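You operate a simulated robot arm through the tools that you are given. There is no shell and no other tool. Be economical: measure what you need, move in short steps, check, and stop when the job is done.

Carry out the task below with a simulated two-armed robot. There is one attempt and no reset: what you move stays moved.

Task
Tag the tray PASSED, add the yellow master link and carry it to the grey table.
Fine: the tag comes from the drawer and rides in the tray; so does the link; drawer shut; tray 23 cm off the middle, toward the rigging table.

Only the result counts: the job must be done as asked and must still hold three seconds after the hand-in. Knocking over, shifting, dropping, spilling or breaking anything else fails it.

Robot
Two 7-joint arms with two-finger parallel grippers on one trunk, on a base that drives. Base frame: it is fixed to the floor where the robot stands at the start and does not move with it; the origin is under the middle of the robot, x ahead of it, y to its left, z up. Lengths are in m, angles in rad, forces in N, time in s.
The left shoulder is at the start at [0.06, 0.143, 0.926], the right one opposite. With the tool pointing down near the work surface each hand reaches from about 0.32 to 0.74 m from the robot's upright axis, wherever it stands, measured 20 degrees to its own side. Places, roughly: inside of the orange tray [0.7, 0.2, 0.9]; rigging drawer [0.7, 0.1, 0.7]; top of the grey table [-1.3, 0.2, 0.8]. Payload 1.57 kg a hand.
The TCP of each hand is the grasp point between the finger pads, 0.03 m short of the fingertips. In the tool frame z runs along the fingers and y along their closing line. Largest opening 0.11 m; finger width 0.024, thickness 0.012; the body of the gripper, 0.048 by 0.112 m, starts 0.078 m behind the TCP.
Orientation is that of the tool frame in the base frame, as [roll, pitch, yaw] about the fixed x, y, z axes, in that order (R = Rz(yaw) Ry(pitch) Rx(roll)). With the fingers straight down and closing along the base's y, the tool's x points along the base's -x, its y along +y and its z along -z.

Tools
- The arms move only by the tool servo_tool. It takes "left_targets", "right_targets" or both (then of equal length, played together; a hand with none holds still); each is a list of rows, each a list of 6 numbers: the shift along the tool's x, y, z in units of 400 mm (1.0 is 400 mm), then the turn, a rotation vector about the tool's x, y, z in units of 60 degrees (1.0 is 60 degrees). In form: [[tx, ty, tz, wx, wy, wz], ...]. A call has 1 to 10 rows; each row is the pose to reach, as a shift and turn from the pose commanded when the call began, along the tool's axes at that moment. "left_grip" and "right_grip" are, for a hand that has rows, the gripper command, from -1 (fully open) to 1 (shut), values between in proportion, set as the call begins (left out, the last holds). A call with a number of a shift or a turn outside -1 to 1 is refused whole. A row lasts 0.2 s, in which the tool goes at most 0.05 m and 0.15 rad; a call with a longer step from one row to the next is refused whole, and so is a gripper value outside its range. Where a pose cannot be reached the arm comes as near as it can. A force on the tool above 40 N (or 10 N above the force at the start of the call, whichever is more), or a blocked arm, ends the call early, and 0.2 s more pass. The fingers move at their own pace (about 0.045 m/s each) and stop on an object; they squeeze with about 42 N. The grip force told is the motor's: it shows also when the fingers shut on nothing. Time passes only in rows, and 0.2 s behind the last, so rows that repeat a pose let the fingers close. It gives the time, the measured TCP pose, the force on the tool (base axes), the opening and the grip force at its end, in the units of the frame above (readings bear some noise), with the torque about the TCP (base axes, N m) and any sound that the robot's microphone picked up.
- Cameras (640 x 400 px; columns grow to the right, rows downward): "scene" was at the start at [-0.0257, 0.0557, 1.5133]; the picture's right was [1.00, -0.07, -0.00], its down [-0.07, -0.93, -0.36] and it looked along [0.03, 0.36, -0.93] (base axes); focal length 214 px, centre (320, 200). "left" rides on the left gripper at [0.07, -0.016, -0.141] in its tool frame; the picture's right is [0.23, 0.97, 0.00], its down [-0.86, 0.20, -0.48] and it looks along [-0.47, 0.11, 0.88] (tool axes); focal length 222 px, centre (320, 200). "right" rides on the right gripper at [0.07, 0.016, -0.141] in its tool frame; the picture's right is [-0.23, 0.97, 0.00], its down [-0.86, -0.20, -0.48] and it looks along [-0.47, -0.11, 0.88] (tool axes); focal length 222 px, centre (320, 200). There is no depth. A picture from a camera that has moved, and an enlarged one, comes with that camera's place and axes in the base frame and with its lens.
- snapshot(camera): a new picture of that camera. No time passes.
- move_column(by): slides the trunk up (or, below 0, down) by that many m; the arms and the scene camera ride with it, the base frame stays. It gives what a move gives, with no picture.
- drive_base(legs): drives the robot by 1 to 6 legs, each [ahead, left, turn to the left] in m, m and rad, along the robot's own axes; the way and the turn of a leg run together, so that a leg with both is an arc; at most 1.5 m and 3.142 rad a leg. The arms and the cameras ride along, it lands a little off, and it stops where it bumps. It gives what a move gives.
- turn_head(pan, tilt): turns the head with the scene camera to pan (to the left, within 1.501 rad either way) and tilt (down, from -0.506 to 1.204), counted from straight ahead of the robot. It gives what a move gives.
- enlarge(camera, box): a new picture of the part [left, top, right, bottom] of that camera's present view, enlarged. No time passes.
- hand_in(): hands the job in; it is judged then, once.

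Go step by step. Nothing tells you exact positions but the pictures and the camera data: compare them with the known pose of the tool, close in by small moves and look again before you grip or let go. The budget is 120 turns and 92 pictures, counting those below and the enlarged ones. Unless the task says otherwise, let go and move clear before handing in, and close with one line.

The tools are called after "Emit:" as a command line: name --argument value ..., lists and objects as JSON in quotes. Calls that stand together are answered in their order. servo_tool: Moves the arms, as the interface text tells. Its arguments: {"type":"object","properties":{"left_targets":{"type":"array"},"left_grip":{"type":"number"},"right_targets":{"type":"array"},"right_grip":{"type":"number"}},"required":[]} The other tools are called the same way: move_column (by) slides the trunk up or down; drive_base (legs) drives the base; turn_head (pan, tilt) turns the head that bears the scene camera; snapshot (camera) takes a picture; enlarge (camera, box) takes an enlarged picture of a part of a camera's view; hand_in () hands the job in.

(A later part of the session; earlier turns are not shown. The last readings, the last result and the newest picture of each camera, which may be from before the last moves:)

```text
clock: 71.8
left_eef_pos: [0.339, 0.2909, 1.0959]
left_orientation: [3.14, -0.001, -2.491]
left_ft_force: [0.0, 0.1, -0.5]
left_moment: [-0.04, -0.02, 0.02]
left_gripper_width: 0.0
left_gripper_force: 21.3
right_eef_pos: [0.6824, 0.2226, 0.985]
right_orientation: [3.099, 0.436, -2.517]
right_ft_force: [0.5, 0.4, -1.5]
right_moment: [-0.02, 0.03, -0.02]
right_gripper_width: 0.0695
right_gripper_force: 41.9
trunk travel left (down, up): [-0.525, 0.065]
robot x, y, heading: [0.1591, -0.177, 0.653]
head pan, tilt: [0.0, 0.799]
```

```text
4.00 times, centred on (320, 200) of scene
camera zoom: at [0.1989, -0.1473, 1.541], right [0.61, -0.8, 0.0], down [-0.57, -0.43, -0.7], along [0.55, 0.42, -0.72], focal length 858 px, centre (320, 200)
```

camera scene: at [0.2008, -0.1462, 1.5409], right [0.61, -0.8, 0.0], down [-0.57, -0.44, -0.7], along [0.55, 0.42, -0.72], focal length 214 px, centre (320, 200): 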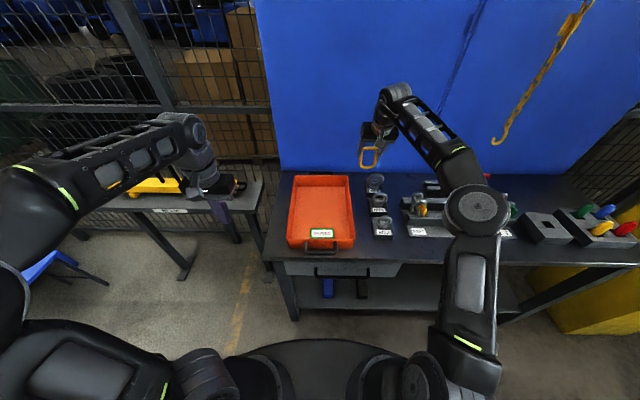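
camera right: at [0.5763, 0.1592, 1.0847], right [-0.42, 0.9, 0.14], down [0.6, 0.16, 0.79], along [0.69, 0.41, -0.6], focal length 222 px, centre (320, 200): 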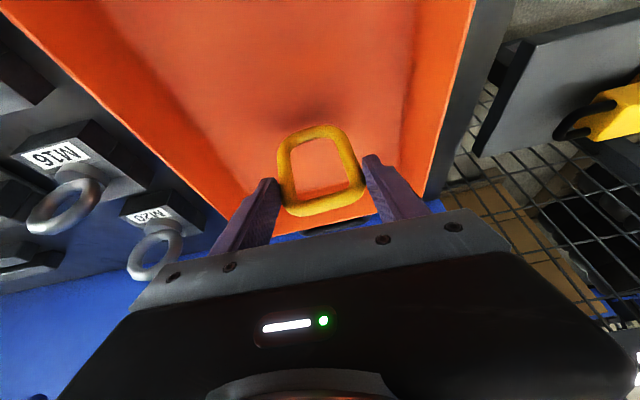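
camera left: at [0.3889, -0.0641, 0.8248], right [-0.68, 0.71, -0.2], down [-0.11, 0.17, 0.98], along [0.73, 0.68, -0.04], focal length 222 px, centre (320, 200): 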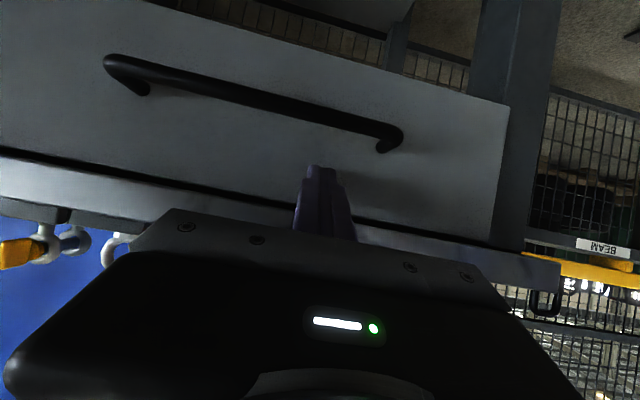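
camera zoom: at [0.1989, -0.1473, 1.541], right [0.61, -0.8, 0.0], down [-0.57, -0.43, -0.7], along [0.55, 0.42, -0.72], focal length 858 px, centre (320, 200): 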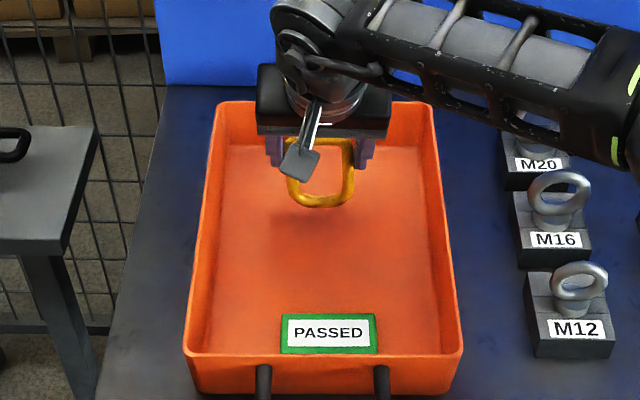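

Placement is good, well behind the tag. I lean the link back toward me 20° so that it settles predictably, then creep down to contact.

Emit:
servo_tool --right_targets '[[0.015, 0, -0.007, 0, -0.11, 0], [0.03, 0, -0.014, 0, -0.22, 0], [0.045, 0, -0.021, 0, -0.33, 0], [0.045, 0, -0.021, 0, -0.33, 0]]'

Emit:
servo_tool --right_targets '[[0.01, 0, 0.01, 0, 0, 0], [0.02, 0, 0.02, 0, 0, 0], [0.03, 0, 0.03, 0, 0, 0], [0.04, 0, 0.04, 0, 0, 0], [0.05, 0, 0.05, 0, 0, 0], [0.06, 0, 0.06, 0, 0, 0], [0.07, 0, 0.07, 0, 0, 0]]'

Emit:
snapshot --camera "right"

Emit:
enlarge --camera "scene" --box '[240, 150, 400, 250]'

```text
clock: 72.8
left_eef_pos: [0.3394, 0.2899, 1.0938]
left_orientation: [3.139, -0.003, -2.49]
left_ft_force: [0.1, -0.5, -0.7]
left_moment: [0.01, -0.01, 0.01]
left_gripper_width: 0.0001
left_gripper_force: 21.4
right_eef_pos: [0.6667, 0.2105, 0.9844]
right_orientation: [3.087, 0.783, -2.538]
right_ft_force: [0.6, 0.4, -2.3]
right_moment: [-0.06, 0.08, 0.0]
right_gripper_width: 0.0698
right_gripper_force: 42.5
trunk travel left (down, up): [-0.525, 0.065]
robot x, y, heading: [0.1554, -0.1781, 0.654]
head pan, tilt: [0.0, 0.799]
```

```text
clock: 74.4
left_eef_pos: [0.3382, 0.2893, 1.095]
left_orientation: [3.141, 0.0, -2.492]
left_ft_force: [0.6, -0.7, 0.1]
left_moment: [-0.03, 0.03, 0.01]
left_gripper_width: 0.0001
left_gripper_force: 21.4
right_eef_pos: [0.6646, 0.2114, 0.951]
right_orientation: [3.084, 0.79, -2.54]
right_ft_force: [-1.1, -4.9, 18.6]
right_moment: [0.28, -0.51, -0.13]
right_gripper_width: 0.0698
right_gripper_force: 41.8
trunk travel left (down, up): [-0.525, 0.065]
robot x, y, heading: [0.1585, -0.18, 0.65]
head pan, tilt: [0.0, 0.799]
```

```text
29 pictures are left
camera right: at [0.5366, 0.1339, 1.0017], right [-0.45, 0.87, 0.2], down [0.35, -0.03, 0.94], along [0.82, 0.49, -0.29], focal length 222 px, centre (320, 200)
```

right: 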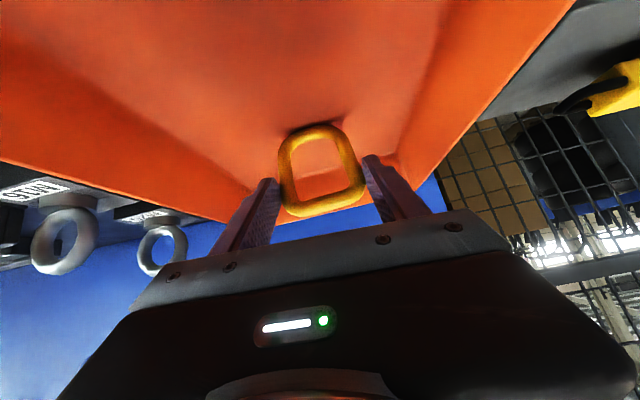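

```text
4.00 times, centred on (320, 200) of scene
camera zoom: at [0.1972, -0.1493, 1.5416], right [0.61, -0.8, 0.0], down [-0.57, -0.43, -0.7], along [0.56, 0.42, -0.72], focal length 858 px, centre (320, 200)
```

zoom: 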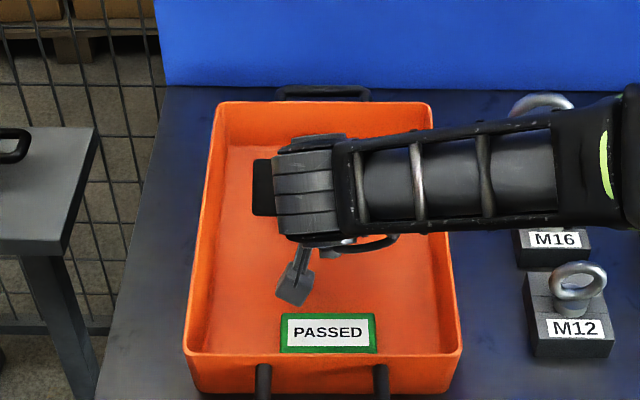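

Link touches the tray floor. I release it and lift the hand away.

Emit:
servo_tool --right_targets '[[0, 0, -0.005, 0, 0, 0], [0, 0, -0.005, 0, 0, 0], [0, 0, -0.005, 0, 0, 0], [0, 0, -0.005, 0, 0, 0], [-0.02, 0, -0.06, 0, 0, 0], [-0.05, 0, -0.14, 0, 0, 0], [-0.1, 0, -0.21, 0, 0, 0], [-0.15, 0, -0.26, 0, 0, 0]]' --right_grip -1.0

Emit:
enlarge --camera "scene" --box '[240, 150, 400, 250]'

Emit:
snapshot --camera "right"

```text
clock: 76.2
left_eef_pos: [0.3404, 0.2916, 1.0948]
left_orientation: [3.14, -0.003, -2.492]
left_ft_force: [0.7, 0.0, 0.4]
left_moment: [-0.03, 0.0, -0.04]
left_gripper_width: 0.0001
left_gripper_force: 21.1
right_eef_pos: [0.6431, 0.1898, 1.0623]
right_orientation: [3.087, 0.781, -2.537]
right_ft_force: [0.5, -0.8, 0.3]
right_moment: [0.01, -0.02, 0.0]
right_gripper_width: 0.11
right_gripper_force: 0.0
trunk travel left (down, up): [-0.525, 0.065]
robot x, y, heading: [0.1584, -0.1775, 0.65]
head pan, tilt: [0.0, 0.799]
```

```text
4.00 times, centred on (320, 200) of scene
camera zoom: at [0.1989, -0.1475, 1.541], right [0.61, -0.8, 0.0], down [-0.57, -0.43, -0.7], along [0.55, 0.42, -0.72], focal length 858 px, centre (320, 200)
```

zoom: 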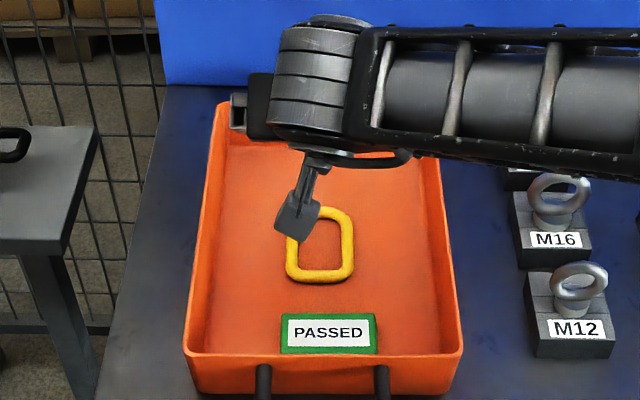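

```text
26 pictures are left
camera right: at [0.5143, 0.1116, 1.1144], right [-0.45, 0.87, 0.2], down [0.36, -0.03, 0.93], along [0.82, 0.49, -0.3], focal length 222 px, centre (320, 200)
```

right: 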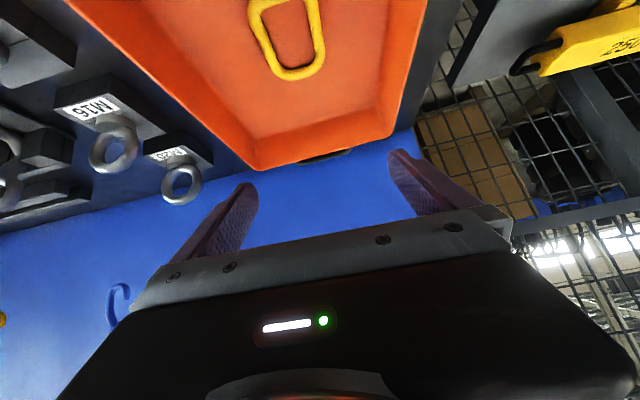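

The link lies flat in the tray behind the tag. Now I set the right hand vertical over the tray's right wall and the left hand over its left wall.

Emit:
servo_tool --right_targets '[[0, -0.05, 0, 0, 0.125, 0], [0, -0.1, 0, 0, 0.25, 0], [0, -0.15, 0, 0, 0.375, 0], [0, -0.2, 0, 0, 0.5, 0], [0, -0.25, 0, 0, 0.625, 0], [-0.018, -0.305, 0.018, 0, 0.746, 0], [-0.018, -0.305, 0.018, 0, 0.746, 0]]' --left_targets '[[-0.08, -0.05, 0, 0, 0, 0], [-0.16, -0.1, 0, 0, 0, 0], [-0.24, -0.15, 0, 0, 0, 0], [-0.32, -0.2, 0, 0, 0, 0], [-0.4, -0.26, 0, 0, 0, 0], [-0.47, -0.32, 0, 0, 0, 0], [-0.47, -0.34, 0, 0, 0, 0]]' --left_grip -0.3 --right_grip -0.3

Emit:
enlarge --camera "scene" --box '[240, 150, 400, 250]'

```text
clock: 77.8
left_eef_pos: [0.4617, 0.3011, 1.0936]
left_orientation: [-3.141, -0.002, -2.491]
left_ft_force: [-0.4, 0.3, 0.1]
left_moment: [0.03, -0.01, -0.01]
left_gripper_width: 0.0716
left_gripper_force: 0.1
left hand out of reach, approached as far as the arm can: row 4, 5, 6, 7
right_eef_pos: [0.7145, 0.0883, 1.0421]
right_orientation: [3.1, 0.008, -2.497]
right_ft_force: [0.6, -0.3, -0.3]
right_moment: [0.0, 0.0, -0.01]
right_gripper_width: 0.0714
right_gripper_force: 0.0
right hand out of reach, approached as far as the arm can: row 6, 7
trunk travel left (down, up): [-0.525, 0.065]
robot x, y, heading: [0.157, -0.1784, 0.653]
head pan, tilt: [0.0, 0.799]
```

```text
4.00 times, centred on (320, 200) of scene
camera zoom: at [0.1998, -0.148, 1.541], right [0.61, -0.8, 0.0], down [-0.57, -0.43, -0.7], along [0.55, 0.42, -0.72], focal length 858 px, centre (320, 200)
```

zoom: 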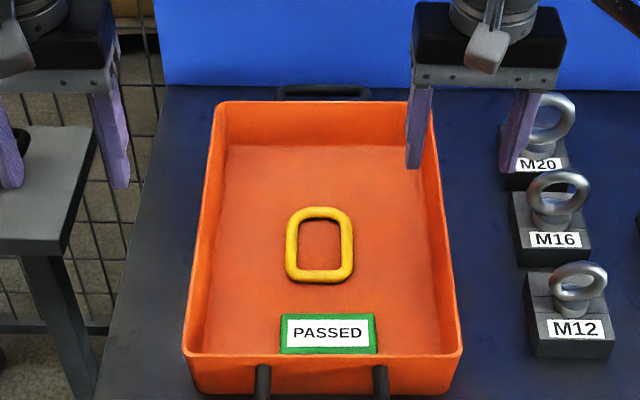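

Both hands reach poorly that high; I lower them toward the walls and look.

Emit:
servo_tool --left_targets '[[0, -0.006, 0.05, 0, 0, 0], [0, -0.012, 0.1, 0, 0, 0], [0, -0.018, 0.15, 0, 0, 0], [0, -0.024, 0.2, 0, 0, 0], [0, -0.03, 0.235, 0, 0, 0], [0, -0.03, 0.235, 0, 0, 0]]' --right_targets '[[0, 0, 0.03, 0.02, 0, 0], [0, 0, 0.06, 0.038, 0, 0], [0, 0, 0.1, 0.038, 0, 0], [0, 0, 0.1, 0.038, 0, 0], [0, 0, 0.1, 0.038, 0, 0], [0, 0, 0.1, 0.038, 0, 0]]'

Emit:
enlarge --camera "scene" --box '[240, 150, 400, 250]'

```text
clock: 79.2
left_eef_pos: [0.469, 0.2943, 0.9971]
left_orientation: [3.14, -0.003, -2.491]
left_ft_force: [0.7, -0.2, 0.2]
left_moment: [0.04, 0.02, 0.0]
left_gripper_width: 0.0716
left_gripper_force: 0.1
right_eef_pos: [0.7136, 0.0908, 1.004]
right_orientation: [-3.141, 0.002, -2.499]
right_ft_force: [0.5, -1.0, 0.1]
right_moment: [-0.02, -0.01, 0.02]
right_gripper_width: 0.0715
right_gripper_force: 0.0
trunk travel left (down, up): [-0.525, 0.065]
robot x, y, heading: [0.1558, -0.1784, 0.651]
head pan, tilt: [0.0, 0.799]
```

```text
4.00 times, centred on (320, 200) of scene
camera zoom: at [0.199, -0.1474, 1.541], right [0.61, -0.8, 0.0], down [-0.57, -0.43, -0.7], along [0.55, 0.42, -0.72], focal length 858 px, centre (320, 200)
```

zoom: 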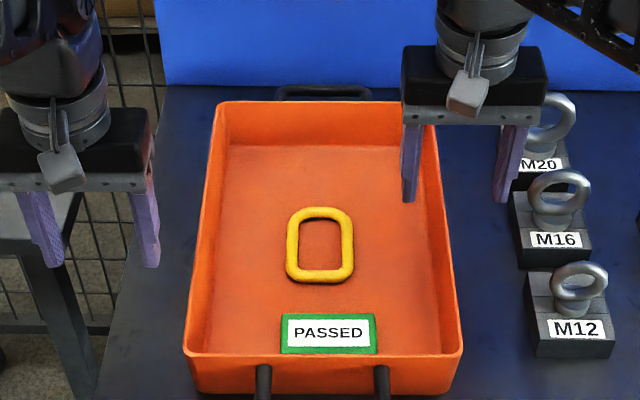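

Emit:
servo_tool --left_targets '[[-0.06, -0.06, 0, 0, 0, 0], [-0.12, -0.12, 0, 0, 0, 0], [-0.175, -0.1775, 0, 0, 0, 0], [-0.175, -0.1775, 0, 0, 0, 0]]'

Emit:
enlarge --camera "scene" --box '[256, 160, 384, 240]'

Emit:
snapshot --camera "left"

Emit:
snapshot --camera "right"

```text
clock: 80.2
left_eef_pos: [0.5681, 0.2778, 0.9993]
left_orientation: [3.141, -0.004, -2.49]
left_ft_force: [-0.5, -0.4, 0.7]
left_moment: [0.02, -0.04, -0.01]
left_gripper_width: 0.0716
left_gripper_force: 0.1
right_eef_pos: [0.7132, 0.0904, 1.0034]
right_orientation: [-3.142, 0.001, -2.499]
right_ft_force: [0.1, -0.7, 0.1]
right_moment: [-0.05, 0.0, 0.01]
right_gripper_width: 0.0714
right_gripper_force: 0.1
trunk travel left (down, up): [-0.525, 0.065]
robot x, y, heading: [0.1547, -0.1795, 0.654]
head pan, tilt: [0.0, 0.799]
```

```text
5.00 times, centred on (320, 200) of scene
camera zoom: at [0.1986, -0.1474, 1.541], right [0.61, -0.8, 0.0], down [-0.57, -0.43, -0.7], along [0.55, 0.42, -0.72], focal length 1072 px, centre (320, 200)
```

zoom: 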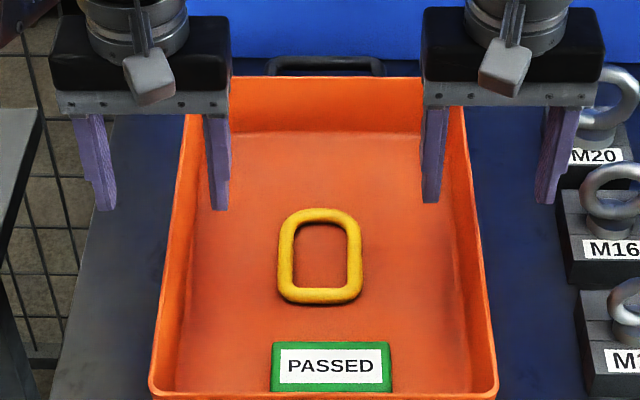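

```text
22 pictures are left
camera left: at [0.5225, 0.2246, 1.1395], right [-0.77, 0.64, 0.0], down [0.56, 0.68, 0.48], along [0.3, 0.37, -0.88], focal length 222 px, centre (320, 200)
```

left: 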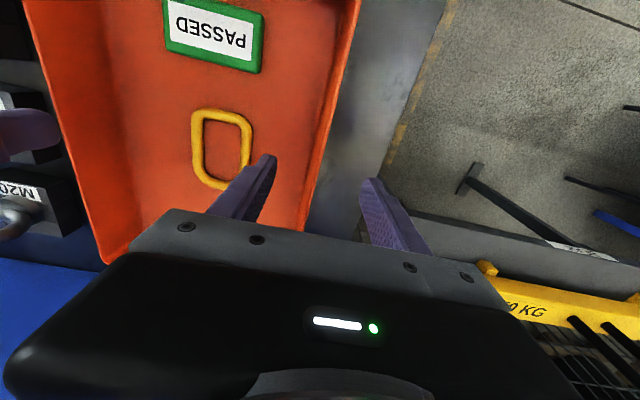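

```text
21 pictures are left
camera right: at [0.6475, 0.0626, 1.1448], right [-0.4, 0.92, 0.0], down [0.8, 0.35, 0.48], along [0.44, 0.19, -0.88], focal length 222 px, centre (320, 200)
```

right: 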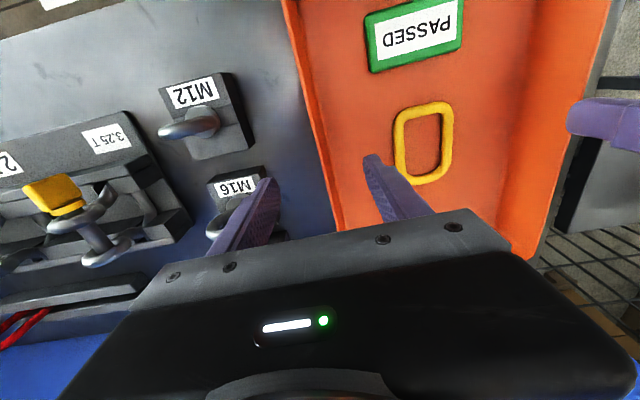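

Both walls lie centred between the fingers of each hand, at equal depth. I lower both hands over the walls.

Emit:
servo_tool --left_targets '[[0, 0, 0.0, 0, 0, 0], [0, 0.002, 0.06, 0, 0, 0], [0, 0.002, 0.12, 0, 0, 0], [0, 0.002, 0.185, 0, 0, 0], [0, 0.002, 0.185, 0, 0, 0]]' --right_targets '[[0, 0.005, 0.0, 0, 0, 0], [0, 0.005, 0.06, 0, 0, 0], [0, 0.005, 0.13, 0, 0, 0], [0, 0.005, 0.196, 0, 0, 0], [0, 0.005, 0.196, 0, 0, 0]]' --left_grip -0.1 --right_grip -0.1

Emit:
enlarge --camera "scene" --box '[256, 160, 384, 240]'

```text
clock: 81.4
left_eef_pos: [0.5676, 0.28, 0.9244]
left_orientation: [3.14, -0.002, -2.491]
left_ft_force: [-0.3, -0.3, -1.5]
left_moment: [-0.06, 0.0, 0.05]
left_gripper_width: 0.0606
left_gripper_force: 0.1
right_eef_pos: [0.7134, 0.0927, 0.9231]
right_orientation: [-3.141, 0.001, -2.499]
right_ft_force: [0.1, 0.8, 0.1]
right_moment: [0.02, 0.02, 0.01]
right_gripper_width: 0.0605
right_gripper_force: 0.0
trunk travel left (down, up): [-0.525, 0.065]
robot x, y, heading: [0.1569, -0.1779, 0.649]
head pan, tilt: [0.0, 0.799]
```

```text
5.00 times, centred on (320, 200) of scene
camera zoom: at [0.1988, -0.1476, 1.5411], right [0.61, -0.8, 0.0], down [-0.57, -0.43, -0.7], along [0.55, 0.42, -0.72], focal length 1072 px, centre (320, 200)
```

zoom: 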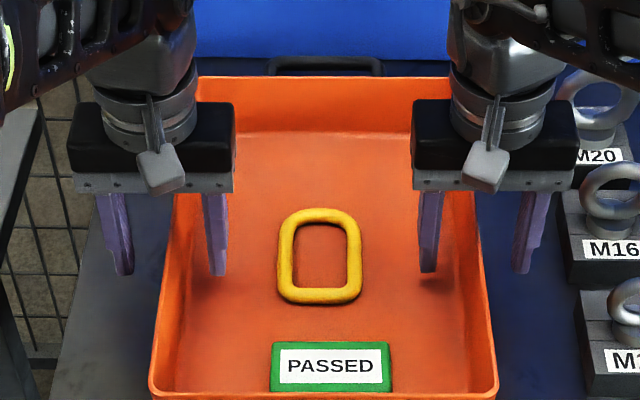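

Straddling cleanly. I close both grippers.

Emit:
servo_tool --left_targets '[[0, 0, 0, 0, 0, 0], [0, 0, 0, 0, 0, 0], [0, 0, 0, 0, 0, 0], [0, 0, 0, 0, 0, 0], [0, 0, 0, 0, 0, 0]]' --right_targets '[[0, 0, 0, 0, 0, 0], [0, 0, 0, 0, 0, 0], [0, 0, 0, 0, 0, 0], [0, 0, 0, 0, 0, 0], [0, 0, 0, 0, 0, 0]]' --left_grip 1.0 --right_grip 1.0

Emit:
move_column --by 0.015

Emit:
snapshot --camera "scene"

```text
clock: 82.6
left_eef_pos: [0.5687, 0.2796, 0.9236]
left_orientation: [-3.139, -0.001, -2.494]
left_ft_force: [6.2, -9.4, 0.2]
left_moment: [-0.84, -0.6, -0.17]
left_gripper_width: 0.0055
left_gripper_force: 25.2
right_eef_pos: [0.7116, 0.0925, 0.9247]
right_orientation: [3.137, 0.001, -2.497]
right_ft_force: [-5.6, 6.3, -0.5]
right_moment: [0.94, 0.44, 0.09]
right_gripper_width: 0.0055
right_gripper_force: 25.8
trunk travel left (down, up): [-0.525, 0.065]
robot x, y, heading: [0.1579, -0.1769, 0.649]
head pan, tilt: [0.0, 0.799]
```

```text
clock: 83.2
left_eef_pos: [0.5678, 0.2781, 0.9381]
left_orientation: [-3.139, -0.004, -2.491]
left_ft_force: [9.3, -13.5, -3.2]
left_moment: [-0.96, -0.57, -0.17]
left_gripper_width: 0.0055
left_gripper_force: 25.9
right_eef_pos: [0.7127, 0.0935, 0.9397]
right_orientation: [3.138, 0.0, -2.499]
right_ft_force: [-10.3, 13.6, -3.0]
right_moment: [0.86, 0.72, 0.05]
right_gripper_width: 0.0056
right_gripper_force: 25.9
trunk travel left (down, up): [-0.54, 0.05]
robot x, y, heading: [0.1556, -0.1786, 0.648]
head pan, tilt: [0.0, 0.799]
```

```text
19 pictures are left
camera scene: at [0.2002, -0.1465, 1.5559], right [0.61, -0.8, 0.0], down [-0.57, -0.44, -0.7], along [0.55, 0.42, -0.72], focal length 214 px, centre (320, 200)
```

scene: 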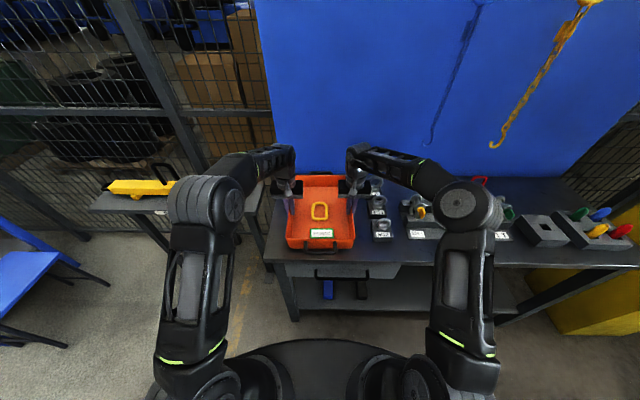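

The tray's weight (~6 N) is shared by both hands. I raise the rest and check level.

Emit:
move_column --by 0.045

Emit:
enlarge --camera "scene" --box '[240, 150, 400, 250]'

```text
clock: 84.1
left_eef_pos: [0.5685, 0.2794, 0.9842]
left_orientation: [-3.137, -0.005, -2.492]
left_ft_force: [13.5, -16.6, -4.2]
left_moment: [-1.06, -0.52, -0.17]
left_gripper_width: 0.0054
left_gripper_force: 25.3
right_eef_pos: [0.7128, 0.0939, 0.9847]
right_orientation: [3.141, 0.0, -2.497]
right_ft_force: [-12.2, 16.6, -3.5]
right_moment: [0.94, 0.72, 0.09]
right_gripper_width: 0.0052
right_gripper_force: 25.3
trunk travel left (down, up): [-0.585, 0.005]
robot x, y, heading: [0.1576, -0.1776, 0.653]
head pan, tilt: [0.0, 0.799]
```

```text
4.00 times, centred on (320, 200) of scene
camera zoom: at [0.2001, -0.1467, 1.6009], right [0.61, -0.8, 0.0], down [-0.57, -0.43, -0.7], along [0.55, 0.42, -0.72], focal length 858 px, centre (320, 200)
```

zoom: 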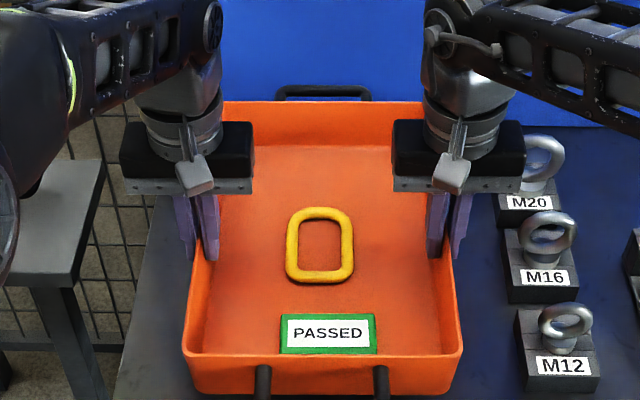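

Tray is level and secure. I back away from the table, turn partway left, and look toward the grey table.

Emit:
drive_base --legs '[[-0.45, 0, 0], [0, 0, 1.0]]'

Emit:
turn_head --pan 0.9 --tilt 0.6

Emit:
snapshot --camera "scene"

```text
clock: 89.3
left_eef_pos: [-0.3636, 0.1394, 0.9828]
left_orientation: [-3.139, -0.003, -1.499]
left_ft_force: [21.7, 1.7, -4.5]
left_moment: [0.02, -1.22, -0.16]
left_gripper_width: 0.0056
left_gripper_force: 25.1
right_eef_pos: [-0.1302, 0.1577, 0.9837]
right_orientation: [3.14, 0.001, -1.506]
right_ft_force: [-22.0, -1.6, -4.4]
right_moment: [-0.19, 1.16, 0.07]
right_gripper_width: 0.0058
right_gripper_force: 25.6
trunk travel left (down, up): [-0.585, 0.005]
robot x, y, heading: [-0.2078, -0.4534, 1.646]
head pan, tilt: [0.0, 0.799]
```

```text
clock: 90.5
left_eef_pos: [-0.3632, 0.1401, 0.9838]
left_orientation: [-3.139, -0.004, -1.498]
left_ft_force: [-0.5, -0.4, -3.4]
left_moment: [0.04, -0.93, -0.19]
left_gripper_width: 0.0055
left_gripper_force: 24.8
right_eef_pos: [-0.1291, 0.1581, 0.9847]
right_orientation: [3.136, 0.0, -1.507]
right_ft_force: [0.6, -0.1, -3.6]
right_moment: [-0.13, 0.88, 0.16]
right_gripper_width: 0.0056
right_gripper_force: 25.0
trunk travel left (down, up): [-0.585, 0.005]
robot x, y, heading: [-0.2032, -0.4544, 1.64]
head pan, tilt: [0.901, 0.6]
```

```text
17 pictures are left
camera scene: at [-0.2754, -0.4329, 1.6178], right [0.56, 0.83, 0.0], down [0.47, -0.32, -0.82], along [-0.68, 0.46, -0.57], focal length 214 px, centre (320, 200)
```

scene: 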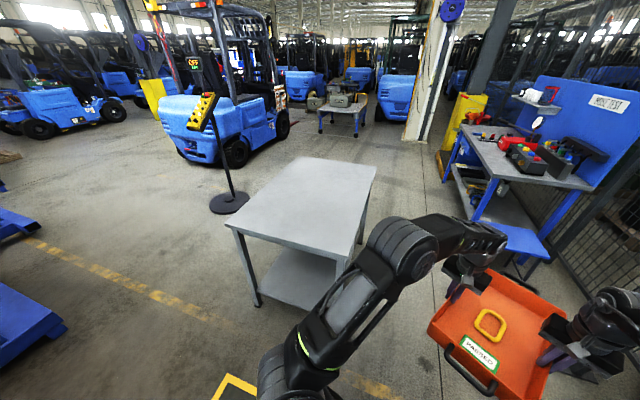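

The grey table's top spans about [-1.31,-0.36], [-0.76,0.12], [-1.40,0.90], [-1.95,0.42]; middle ≈ [-1.35,0.27]. I'll approach from its right-hand short-axis side: drive ahead, then turn left to face it.

Emit:
drive_base --legs '[[1.0, 0, 0], [0, 0.1, 0], [0, 0, 2.21]]'

Emit:
turn_head --pan 0.0 --tilt 0.55

Emit:
snapshot --camera "scene"

```text
clock: 101.7
left_eef_pos: [-0.7589, 0.0473, 0.9833]
left_orientation: [-3.139, -0.004, 0.708]
left_ft_force: [-0.3, 1.2, -3.5]
left_moment: [0.76, 0.54, -0.22]
left_gripper_width: 0.0056
left_gripper_force: 25.8
right_eef_pos: [-0.9139, 0.224, 0.985]
right_orientation: [3.139, 0.001, 0.703]
right_ft_force: [0.6, -1.9, -3.6]
right_moment: [-0.66, -0.67, 0.19]
right_gripper_width: 0.0054
right_gripper_force: 25.6
trunk travel left (down, up): [-0.585, 0.005]
robot x, y, heading: [-0.3766, 0.5267, -2.432]
head pan, tilt: [0.901, 0.6]
```

```text
clock: 102.9
left_eef_pos: [-0.7592, 0.048, 0.9836]
left_orientation: [-3.138, -0.004, 0.712]
left_ft_force: [0.3, -1.3, -3.9]
left_moment: [0.72, 0.53, -0.21]
left_gripper_width: 0.0053
left_gripper_force: 25.5
right_eef_pos: [-0.9144, 0.2239, 0.9845]
right_orientation: [3.138, 0.0, 0.703]
right_ft_force: [-0.8, 0.2, -3.4]
right_moment: [-0.65, -0.66, 0.16]
right_gripper_width: 0.0055
right_gripper_force: 25.3
trunk travel left (down, up): [-0.585, 0.005]
robot x, y, heading: [-0.3764, 0.5256, -2.428]
head pan, tilt: [0.0, 0.55]
```

```text
16 pictures are left
camera scene: at [-0.4231, 0.4882, 1.6223], right [-0.65, 0.76, 0.0], down [0.4, 0.34, -0.85], along [-0.65, -0.56, -0.52], focal length 214 px, centre (320, 200)
```

scene: 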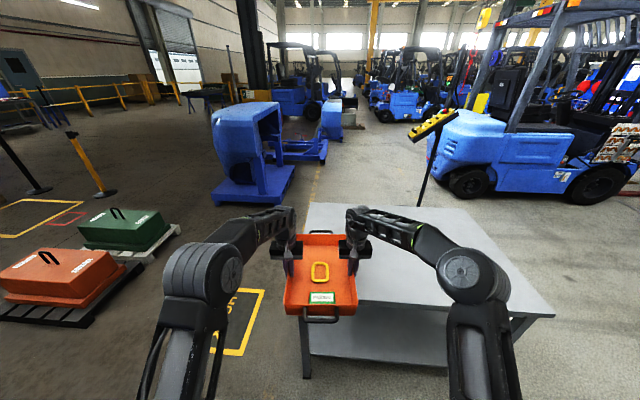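

Two views put the grey table's middle near [-1.335, 0.245], top ≈0.82. The tray's target is ≈[-1.107, 0.22]; the tray is now at ≈[-0.85, 0.124]. I shift right and then ahead.

Emit:
drive_base --legs '[[0, -0.24, 0], [0.13, 0, 0]]'

Emit:
turn_head --pan 0.0 --tilt 0.75

Emit:
snapshot --camera "scene"

```text
clock: 105.5
left_eef_pos: [-1.0143, 0.1435, 0.9825]
left_orientation: [-3.137, -0.005, 0.71]
left_ft_force: [0.8, -0.9, -3.6]
left_moment: [0.78, 0.43, -0.22]
left_gripper_width: 0.0057
left_gripper_force: 26.0
right_eef_pos: [-1.1701, 0.3187, 0.9832]
right_orientation: [3.139, -0.003, 0.704]
right_ft_force: [-0.6, -0.3, -3.9]
right_moment: [-0.62, -0.69, 0.17]
right_gripper_width: 0.0055
right_gripper_force: 25.4
trunk travel left (down, up): [-0.585, 0.005]
robot x, y, heading: [-0.6366, 0.6248, -2.428]
head pan, tilt: [0.0, 0.55]
```

```text
clock: 106.3
left_eef_pos: [-1.0138, 0.1448, 0.9834]
left_orientation: [-3.138, -0.002, 0.709]
left_ft_force: [0.3, -0.1, -3.8]
left_moment: [0.77, 0.54, -0.24]
left_gripper_width: 0.0054
left_gripper_force: 25.6
right_eef_pos: [-1.1692, 0.3204, 0.9839]
right_orientation: [3.138, 0.0, 0.704]
right_ft_force: [-0.1, 0.6, -4.5]
right_moment: [-0.61, -0.63, 0.17]
right_gripper_width: 0.0052
right_gripper_force: 25.4
trunk travel left (down, up): [-0.585, 0.005]
robot x, y, heading: [-0.6328, 0.6253, -2.431]
head pan, tilt: [0.0, 0.75]
```

```text
15 pictures are left
camera scene: at [-0.6725, 0.5893, 1.605], right [-0.65, 0.76, 0.0], down [0.52, 0.45, -0.73], along [-0.55, -0.48, -0.68], focal length 214 px, centre (320, 200)
```

scene: 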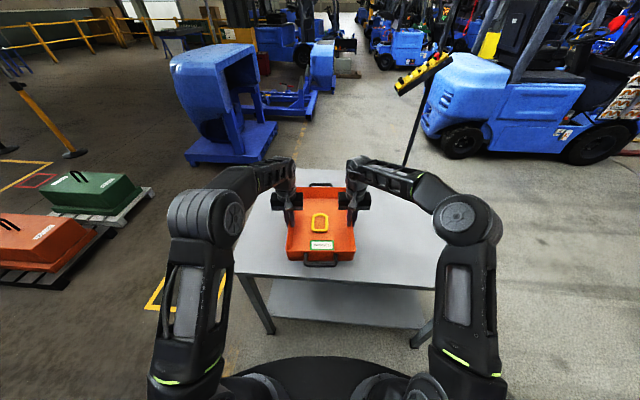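

I enlarge to refine the table edges before lowering.

Emit:
enlarge --camera "scene" --box '[200, 150, 440, 300]'

```text
2.67 times, centred on (320, 225) of scene
camera zoom: at [-0.6725, 0.5893, 1.605], right [-0.65, 0.76, 0.0], down [0.52, 0.45, -0.73], along [-0.55, -0.48, -0.68], focal length 572 px, centre (320, 133)
```

zoom: 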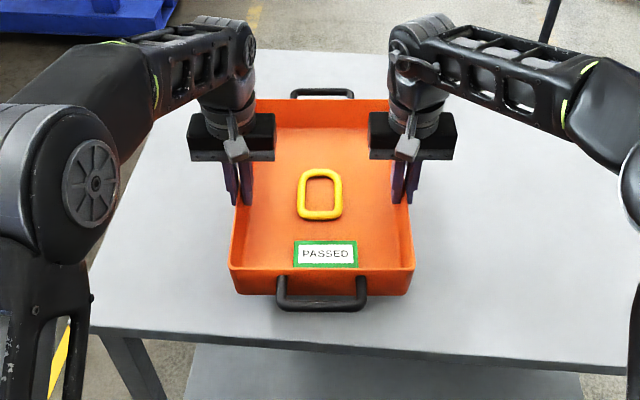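

The refined middle is ≈[-1.345, 0.24]; the tray is ≈0.24 m off it, so 1 cm further ahead is right. I shift that with the arms and lower with the trunk.

Emit:
servo_tool --left_targets '[[-0.015, 0, 0, 0, 0, 0], [-0.028, 0, 0, 0, 0, 0], [-0.028, 0, 0, 0, 0, 0]]' --right_targets '[[-0.015, 0, 0, 0, 0, 0], [-0.028, 0, 0, 0, 0, 0], [-0.028, 0, 0, 0, 0, 0]]'

Emit:
move_column --by -0.08

Emit:
enlarge --camera "scene" --box '[240, 170, 400, 270]'

```text
clock: 107.1
left_eef_pos: [-1.0225, 0.1369, 0.9826]
left_orientation: [-3.139, -0.005, 0.71]
left_ft_force: [2.1, -1.7, -4.1]
left_moment: [0.63, 0.67, -0.23]
left_gripper_width: 0.0055
left_gripper_force: 25.6
right_eef_pos: [-1.1779, 0.3124, 0.9832]
right_orientation: [3.137, 0.001, 0.704]
right_ft_force: [-2.5, 2.5, -3.6]
right_moment: [-0.53, -0.74, 0.16]
right_gripper_width: 0.0058
right_gripper_force: 25.2
trunk travel left (down, up): [-0.585, 0.005]
robot x, y, heading: [-0.6318, 0.6253, -2.43]
head pan, tilt: [0.0, 0.75]
```

```text
clock: 108.2
left_eef_pos: [-1.0236, 0.137, 0.9083]
left_orientation: [-3.141, 0.005, 0.708]
left_ft_force: [-0.8, -7.5, 23.1]
left_moment: [0.72, 0.72, -0.64]
left_gripper_width: 0.0063
left_gripper_force: 25.6
right_eef_pos: [-1.1772, 0.3138, 0.9083]
right_orientation: [3.139, 0.006, 0.703]
right_ft_force: [-7.5, 0.5, 23.1]
right_moment: [-0.77, -0.71, 0.41]
right_gripper_width: 0.006
right_gripper_force: 25.9
trunk travel left (down, up): [-0.505, 0.085]
robot x, y, heading: [-0.6332, 0.6235, -2.428]
head pan, tilt: [0.0, 0.75]
```

```text
4.00 times, centred on (320, 220) of scene
camera zoom: at [-0.6695, 0.592, 1.5258], right [-0.65, 0.76, 0.0], down [0.52, 0.44, -0.73], along [-0.56, -0.48, -0.68], focal length 858 px, centre (320, 120)
```

zoom: 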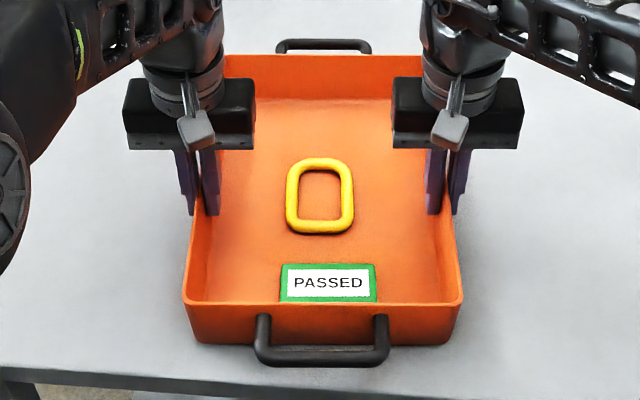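

The tray has made contact (grey top ≈0.85, higher than assumed), so I recheck its place relative to the table's edges before letting go.

Emit:
turn_head --pan -0.25 --tilt 0.65

Emit:
enlarge --camera "scene" --box '[0, 0, 640, 400]'

```text
clock: 109.0
left_eef_pos: [-1.0222, 0.1387, 0.9064]
left_orientation: [-3.137, 0.001, 0.71]
left_ft_force: [-3.9, -7.8, 21.9]
left_moment: [0.76, 0.88, -0.17]
left_gripper_width: 0.0063
left_gripper_force: 26.1
right_eef_pos: [-1.1755, 0.3151, 0.9054]
right_orientation: [3.137, 0.005, 0.703]
right_ft_force: [-6.5, -0.1, 22.7]
right_moment: [-0.93, -0.62, 0.03]
right_gripper_width: 0.006
right_gripper_force: 25.8
trunk travel left (down, up): [-0.505, 0.085]
robot x, y, heading: [-0.6298, 0.625, -2.428]
head pan, tilt: [-0.25, 0.649]
```

```text
1.00 times, centred on (320, 200) of scene (not enlarged: the box is as wide or as high as the picture)
camera zoom: at [-0.6849, 0.6069, 1.5338], right [-0.45, 0.9, 0.0], down [0.54, 0.27, -0.8], along [-0.71, -0.36, -0.6], focal length 214 px, centre (320, 200)
```

zoom: 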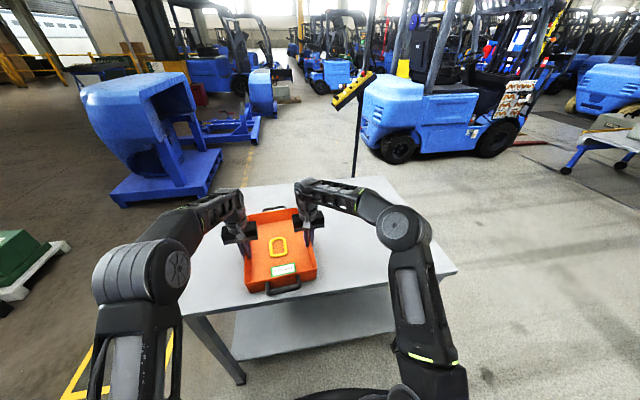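

Emit:
enlarge --camera "scene" --box '[165, 155, 475, 345]'

```text
2.06 times, centred on (320, 250) of scene
camera zoom: at [-0.6849, 0.6069, 1.5338], right [-0.45, 0.9, 0.0], down [0.54, 0.27, -0.8], along [-0.71, -0.36, -0.6], focal length 443 px, centre (320, 97)
```

zoom: 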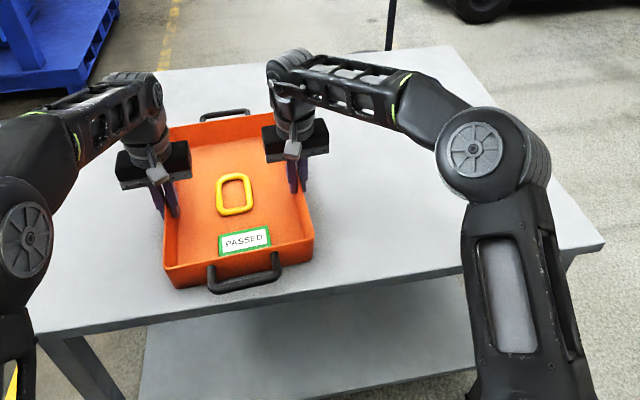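

The corners form a clean rectangle: the tray sits about 0.22–0.235 m off the table's middle, in the direction of the rigging table. I relieve the pressure, open both hands and lift clear.

Emit:
move_column --by 0.005

Emit:
servo_tool --left_targets '[[0, 0, 0, 0, 0, 0], [0, 0, 0, 0, 0, 0], [0, 0, 0, 0, 0, 0], [0, 0, 0, 0, 0, 0]]' --right_targets '[[0, 0, 0, 0, 0, 0], [0, 0, 0, 0, 0, 0], [0, 0, 0, 0, 0, 0], [0, 0, 0, 0, 0, 0]]' --left_grip -0.1 --right_grip -0.1

Emit:
move_column --by 0.08

Emit:
snapshot --camera "scene"

```text
clock: 109.6
left_eef_pos: [-1.0219, 0.1381, 0.9059]
left_orientation: [-3.139, -0.011, 0.706]
left_ft_force: [-0.3, -0.3, -2.0]
left_moment: [0.72, 0.91, -0.06]
left_gripper_width: 0.0061
left_gripper_force: 25.9
right_eef_pos: [-1.1758, 0.3138, 0.9054]
right_orientation: [3.14, -0.007, 0.703]
right_ft_force: [-0.4, 1.7, -2.9]
right_moment: [-0.84, -0.83, 0.07]
right_gripper_width: 0.006
right_gripper_force: 25.8
trunk travel left (down, up): [-0.51, 0.08]
robot x, y, heading: [-0.6296, 0.6227, -2.435]
head pan, tilt: [-0.25, 0.649]
```

```text
clock: 110.6
left_eef_pos: [-1.0228, 0.1379, 0.9096]
left_orientation: [-3.137, -0.004, 0.711]
left_ft_force: [0.4, 0.6, 0.2]
left_moment: [0.03, 0.0, 0.0]
left_gripper_width: 0.0605
left_gripper_force: 0.0
right_eef_pos: [-1.1773, 0.3134, 0.9098]
right_orientation: [3.137, -0.001, 0.703]
right_ft_force: [0.0, 0.2, 0.0]
right_moment: [0.02, -0.02, 0.0]
right_gripper_width: 0.0604
right_gripper_force: 0.1
trunk travel left (down, up): [-0.51, 0.08]
robot x, y, heading: [-0.6306, 0.6256, -2.433]
head pan, tilt: [-0.25, 0.649]
```

```text
clock: 111.7
left_eef_pos: [-1.0229, 0.1363, 0.9892]
left_orientation: [-3.137, -0.002, 0.711]
left_ft_force: [-1.4, 0.1, 0.6]
left_moment: [-0.03, 0.0, 0.0]
left_gripper_width: 0.0602
left_gripper_force: 0.1
right_eef_pos: [-1.1776, 0.3135, 0.9889]
right_orientation: [3.139, -0.001, 0.704]
right_ft_force: [0.7, 0.4, 0.5]
right_moment: [-0.03, -0.02, 0.0]
right_gripper_width: 0.0605
right_gripper_force: 0.0
trunk travel left (down, up): [-0.59, 0.0]
robot x, y, heading: [-0.6299, 0.6259, -2.43]
head pan, tilt: [-0.25, 0.649]
```

```text
10 pictures are left
camera scene: at [-0.6873, 0.6049, 1.6185], right [-0.45, 0.9, 0.0], down [0.54, 0.27, -0.8], along [-0.71, -0.35, -0.6], focal length 214 px, centre (320, 200)
```

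scene: 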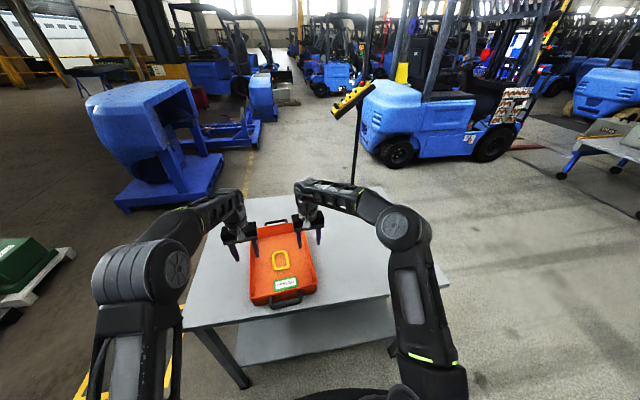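

Tray stays put with tag and link inside; the fingers are above the rim. I back off and take a last look.

Emit:
drive_base --legs '[[-0.2, 0, 0]]'

Emit:
enlarge --camera "scene" --box '[165, 145, 475, 335]'

```text
clock: 113.3
left_eef_pos: [-0.8699, 0.268, 0.9895]
left_orientation: [-3.139, -0.003, 0.711]
left_ft_force: [-0.3, 0.2, 0.1]
left_moment: [-0.04, -0.01, -0.04]
left_gripper_width: 0.0607
left_gripper_force: 0.0
right_eef_pos: [-1.0246, 0.4443, 0.9895]
right_orientation: [3.136, 0.002, 0.705]
right_ft_force: [0.3, 0.8, 0.9]
right_moment: [-0.04, 0.03, -0.03]
right_gripper_width: 0.0606
right_gripper_force: 0.2
trunk travel left (down, up): [-0.59, 0.0]
robot x, y, heading: [-0.4843, 0.7571, -2.43]
head pan, tilt: [-0.25, 0.649]
```

```text
2.06 times, centred on (320, 240) of scene
camera zoom: at [-0.5343, 0.7367, 1.6187], right [-0.45, 0.9, 0.0], down [0.54, 0.27, -0.8], along [-0.71, -0.36, -0.6], focal length 443 px, centre (320, 117)
```

zoom: 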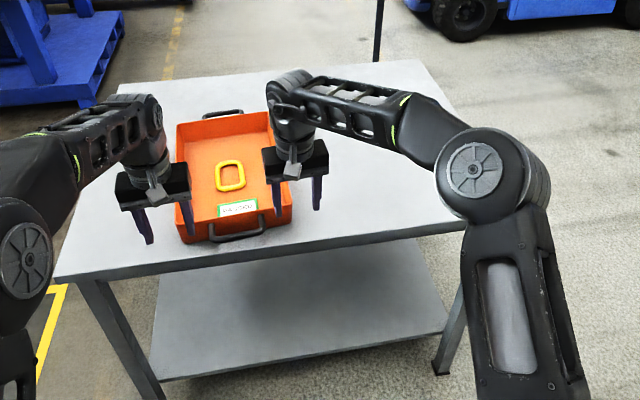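

The job looks done; to be sure about the 23 cm, I zoom in on the table corners.

Emit:
enlarge --camera "scene" --box '[330, 160, 410, 210]'

Emit:
enlarge --camera "scene" --box '[180, 190, 340, 290]'

```text
8.00 times, centred on (370, 185) of scene
camera zoom: at [-0.5343, 0.7367, 1.6187], right [-0.45, 0.9, 0.0], down [0.54, 0.27, -0.8], along [-0.71, -0.36, -0.6], focal length 1716 px, centre (-80, 320)
```

zoom: 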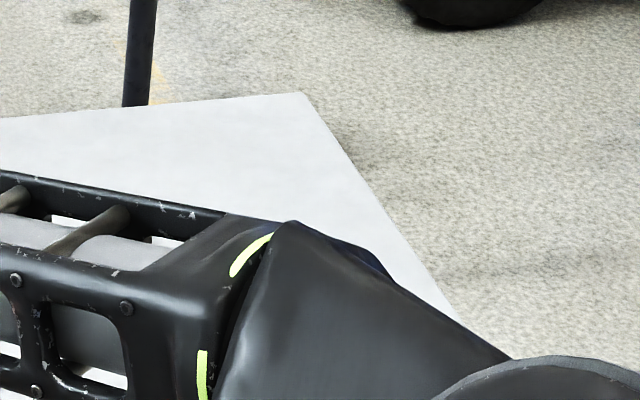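

```text
4.00 times, centred on (260, 240) of scene
camera zoom: at [-0.5343, 0.7367, 1.6187], right [-0.45, 0.9, 0.0], down [0.54, 0.27, -0.8], along [-0.71, -0.36, -0.6], focal length 858 px, centre (560, 40)
```

zoom: 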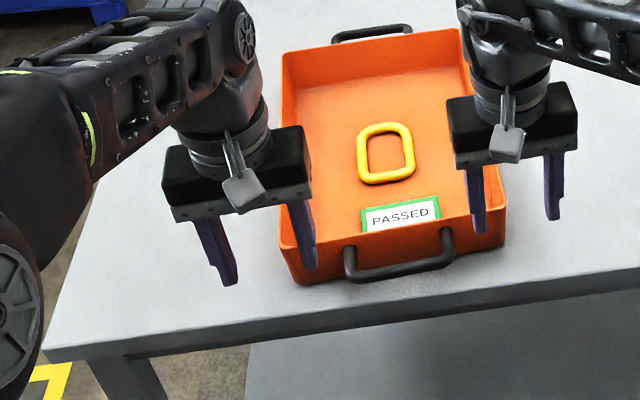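

Best estimate is ≈0.215 m off the middle, ~1.5 cm short. I go back in to regrip and nudge it outward.

Emit:
drive_base --legs '[[0.2, 0, 0]]'

```text
clock: 114.9
left_eef_pos: [-1.0243, 0.1366, 0.9877]
left_orientation: [-3.138, -0.004, 0.709]
left_ft_force: [-0.3, -0.6, -1.3]
left_moment: [0.04, -0.04, 0.0]
left_gripper_width: 0.0607
left_gripper_force: 0.2
right_eef_pos: [-1.1784, 0.3118, 0.9887]
right_orientation: [3.139, -0.001, 0.704]
right_ft_force: [0.6, 0.4, -0.5]
right_moment: [0.0, -0.03, -0.01]
right_gripper_width: 0.0603
right_gripper_force: 0.0
trunk travel left (down, up): [-0.59, 0.0]
robot x, y, heading: [-0.6305, 0.6254, -2.431]
head pan, tilt: [-0.25, 0.649]
```

The hands are back within 2 mm of the release pose. I lower, close, and raise 1.5 cm.

Emit:
move_column --by -0.08

Emit:
servo_tool --left_targets '[[0, 0, 0, 0, 0, 0], [0, 0, 0, 0, 0, 0], [0, 0, 0, 0, 0, 0], [0, 0, 0, 0, 0, 0], [0, 0, 0, 0, 0, 0]]' --right_targets '[[0, 0, 0, 0, 0, 0], [0, 0, 0, 0, 0, 0], [0, 0, 0, 0, 0, 0], [0, 0, 0, 0, 0, 0], [0, 0, 0, 0, 0, 0]]' --left_grip 1.0 --right_grip 1.0

Emit:
move_column --by 0.015

Emit:
servo_tool --left_targets '[[0.01, 0.01, 0, 0, 0, 0], [0.02, 0.02, 0, 0, 0, 0], [0.029, 0.031, 0, 0, 0, 0], [0.029, 0.031, 0, 0, 0, 0]]' --right_targets '[[0.01, 0.01, 0, 0, 0, 0], [0.02, 0.02, 0, 0, 0, 0], [0.029, 0.031, 0, 0, 0, 0], [0.029, 0.031, 0, 0, 0, 0]]'

```text
clock: 116.1
left_eef_pos: [-1.0237, 0.1379, 0.9103]
left_orientation: [-3.139, -0.004, 0.71]
left_ft_force: [-0.3, 0.9, 0.5]
left_moment: [-0.02, 0.01, 0.03]
left_gripper_width: 0.0604
left_gripper_force: 0.1
right_eef_pos: [-1.1767, 0.3136, 0.9104]
right_orientation: [3.139, 0.001, 0.7]
right_ft_force: [0.6, -0.3, 0.1]
right_moment: [0.03, 0.0, 0.01]
right_gripper_width: 0.061
right_gripper_force: 0.0
trunk travel left (down, up): [-0.51, 0.08]
robot x, y, heading: [-0.6343, 0.6269, -2.433]
head pan, tilt: [-0.25, 0.649]
```

```text
clock: 117.3
left_eef_pos: [-1.024, 0.1372, 0.908]
left_orientation: [-3.138, -0.003, 0.709]
left_ft_force: [0.8, -1.4, -0.1]
left_moment: [0.82, 0.67, -0.11]
left_gripper_width: 0.0058
left_gripper_force: 26.1
right_eef_pos: [-1.1781, 0.3138, 0.9084]
right_orientation: [3.137, -0.001, 0.701]
right_ft_force: [-1.0, 1.4, -0.3]
right_moment: [-0.81, -0.72, 0.12]
right_gripper_width: 0.0058
right_gripper_force: 25.7
trunk travel left (down, up): [-0.51, 0.08]
robot x, y, heading: [-0.632, 0.6236, -2.43]
head pan, tilt: [-0.25, 0.649]
```

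```text
clock: 117.9
left_eef_pos: [-1.0244, 0.1371, 0.9236]
left_orientation: [-3.137, -0.004, 0.709]
left_ft_force: [0.1, -1.3, -4.3]
left_moment: [0.87, 0.61, -0.09]
left_gripper_width: 0.0056
left_gripper_force: 25.8
right_eef_pos: [-1.1778, 0.3128, 0.9234]
right_orientation: [3.137, -0.003, 0.701]
right_ft_force: [-1.0, 1.1, -3.2]
right_moment: [-0.83, -0.72, 0.19]
right_gripper_width: 0.0056
right_gripper_force: 26.1
trunk travel left (down, up): [-0.525, 0.065]
robot x, y, heading: [-0.633, 0.6238, -2.433]
head pan, tilt: [-0.25, 0.649]
```

```text
clock: 118.9
left_eef_pos: [-1.0082, 0.135, 0.9236]
left_orientation: [-3.138, -0.004, 0.709]
left_ft_force: [-0.6, -0.5, -3.6]
left_moment: [0.76, 0.71, 0.02]
left_gripper_width: 0.0057
left_gripper_force: 25.6
right_eef_pos: [-1.1602, 0.3109, 0.9237]
right_orientation: [3.137, 0.0, 0.703]
right_ft_force: [0.9, 1.0, -3.6]
right_moment: [-0.7, -0.83, 0.26]
right_gripper_width: 0.0058
right_gripper_force: 26.1
trunk travel left (down, up): [-0.525, 0.065]
robot x, y, heading: [-0.635, 0.6271, -2.434]
head pan, tilt: [-0.25, 0.649]
```

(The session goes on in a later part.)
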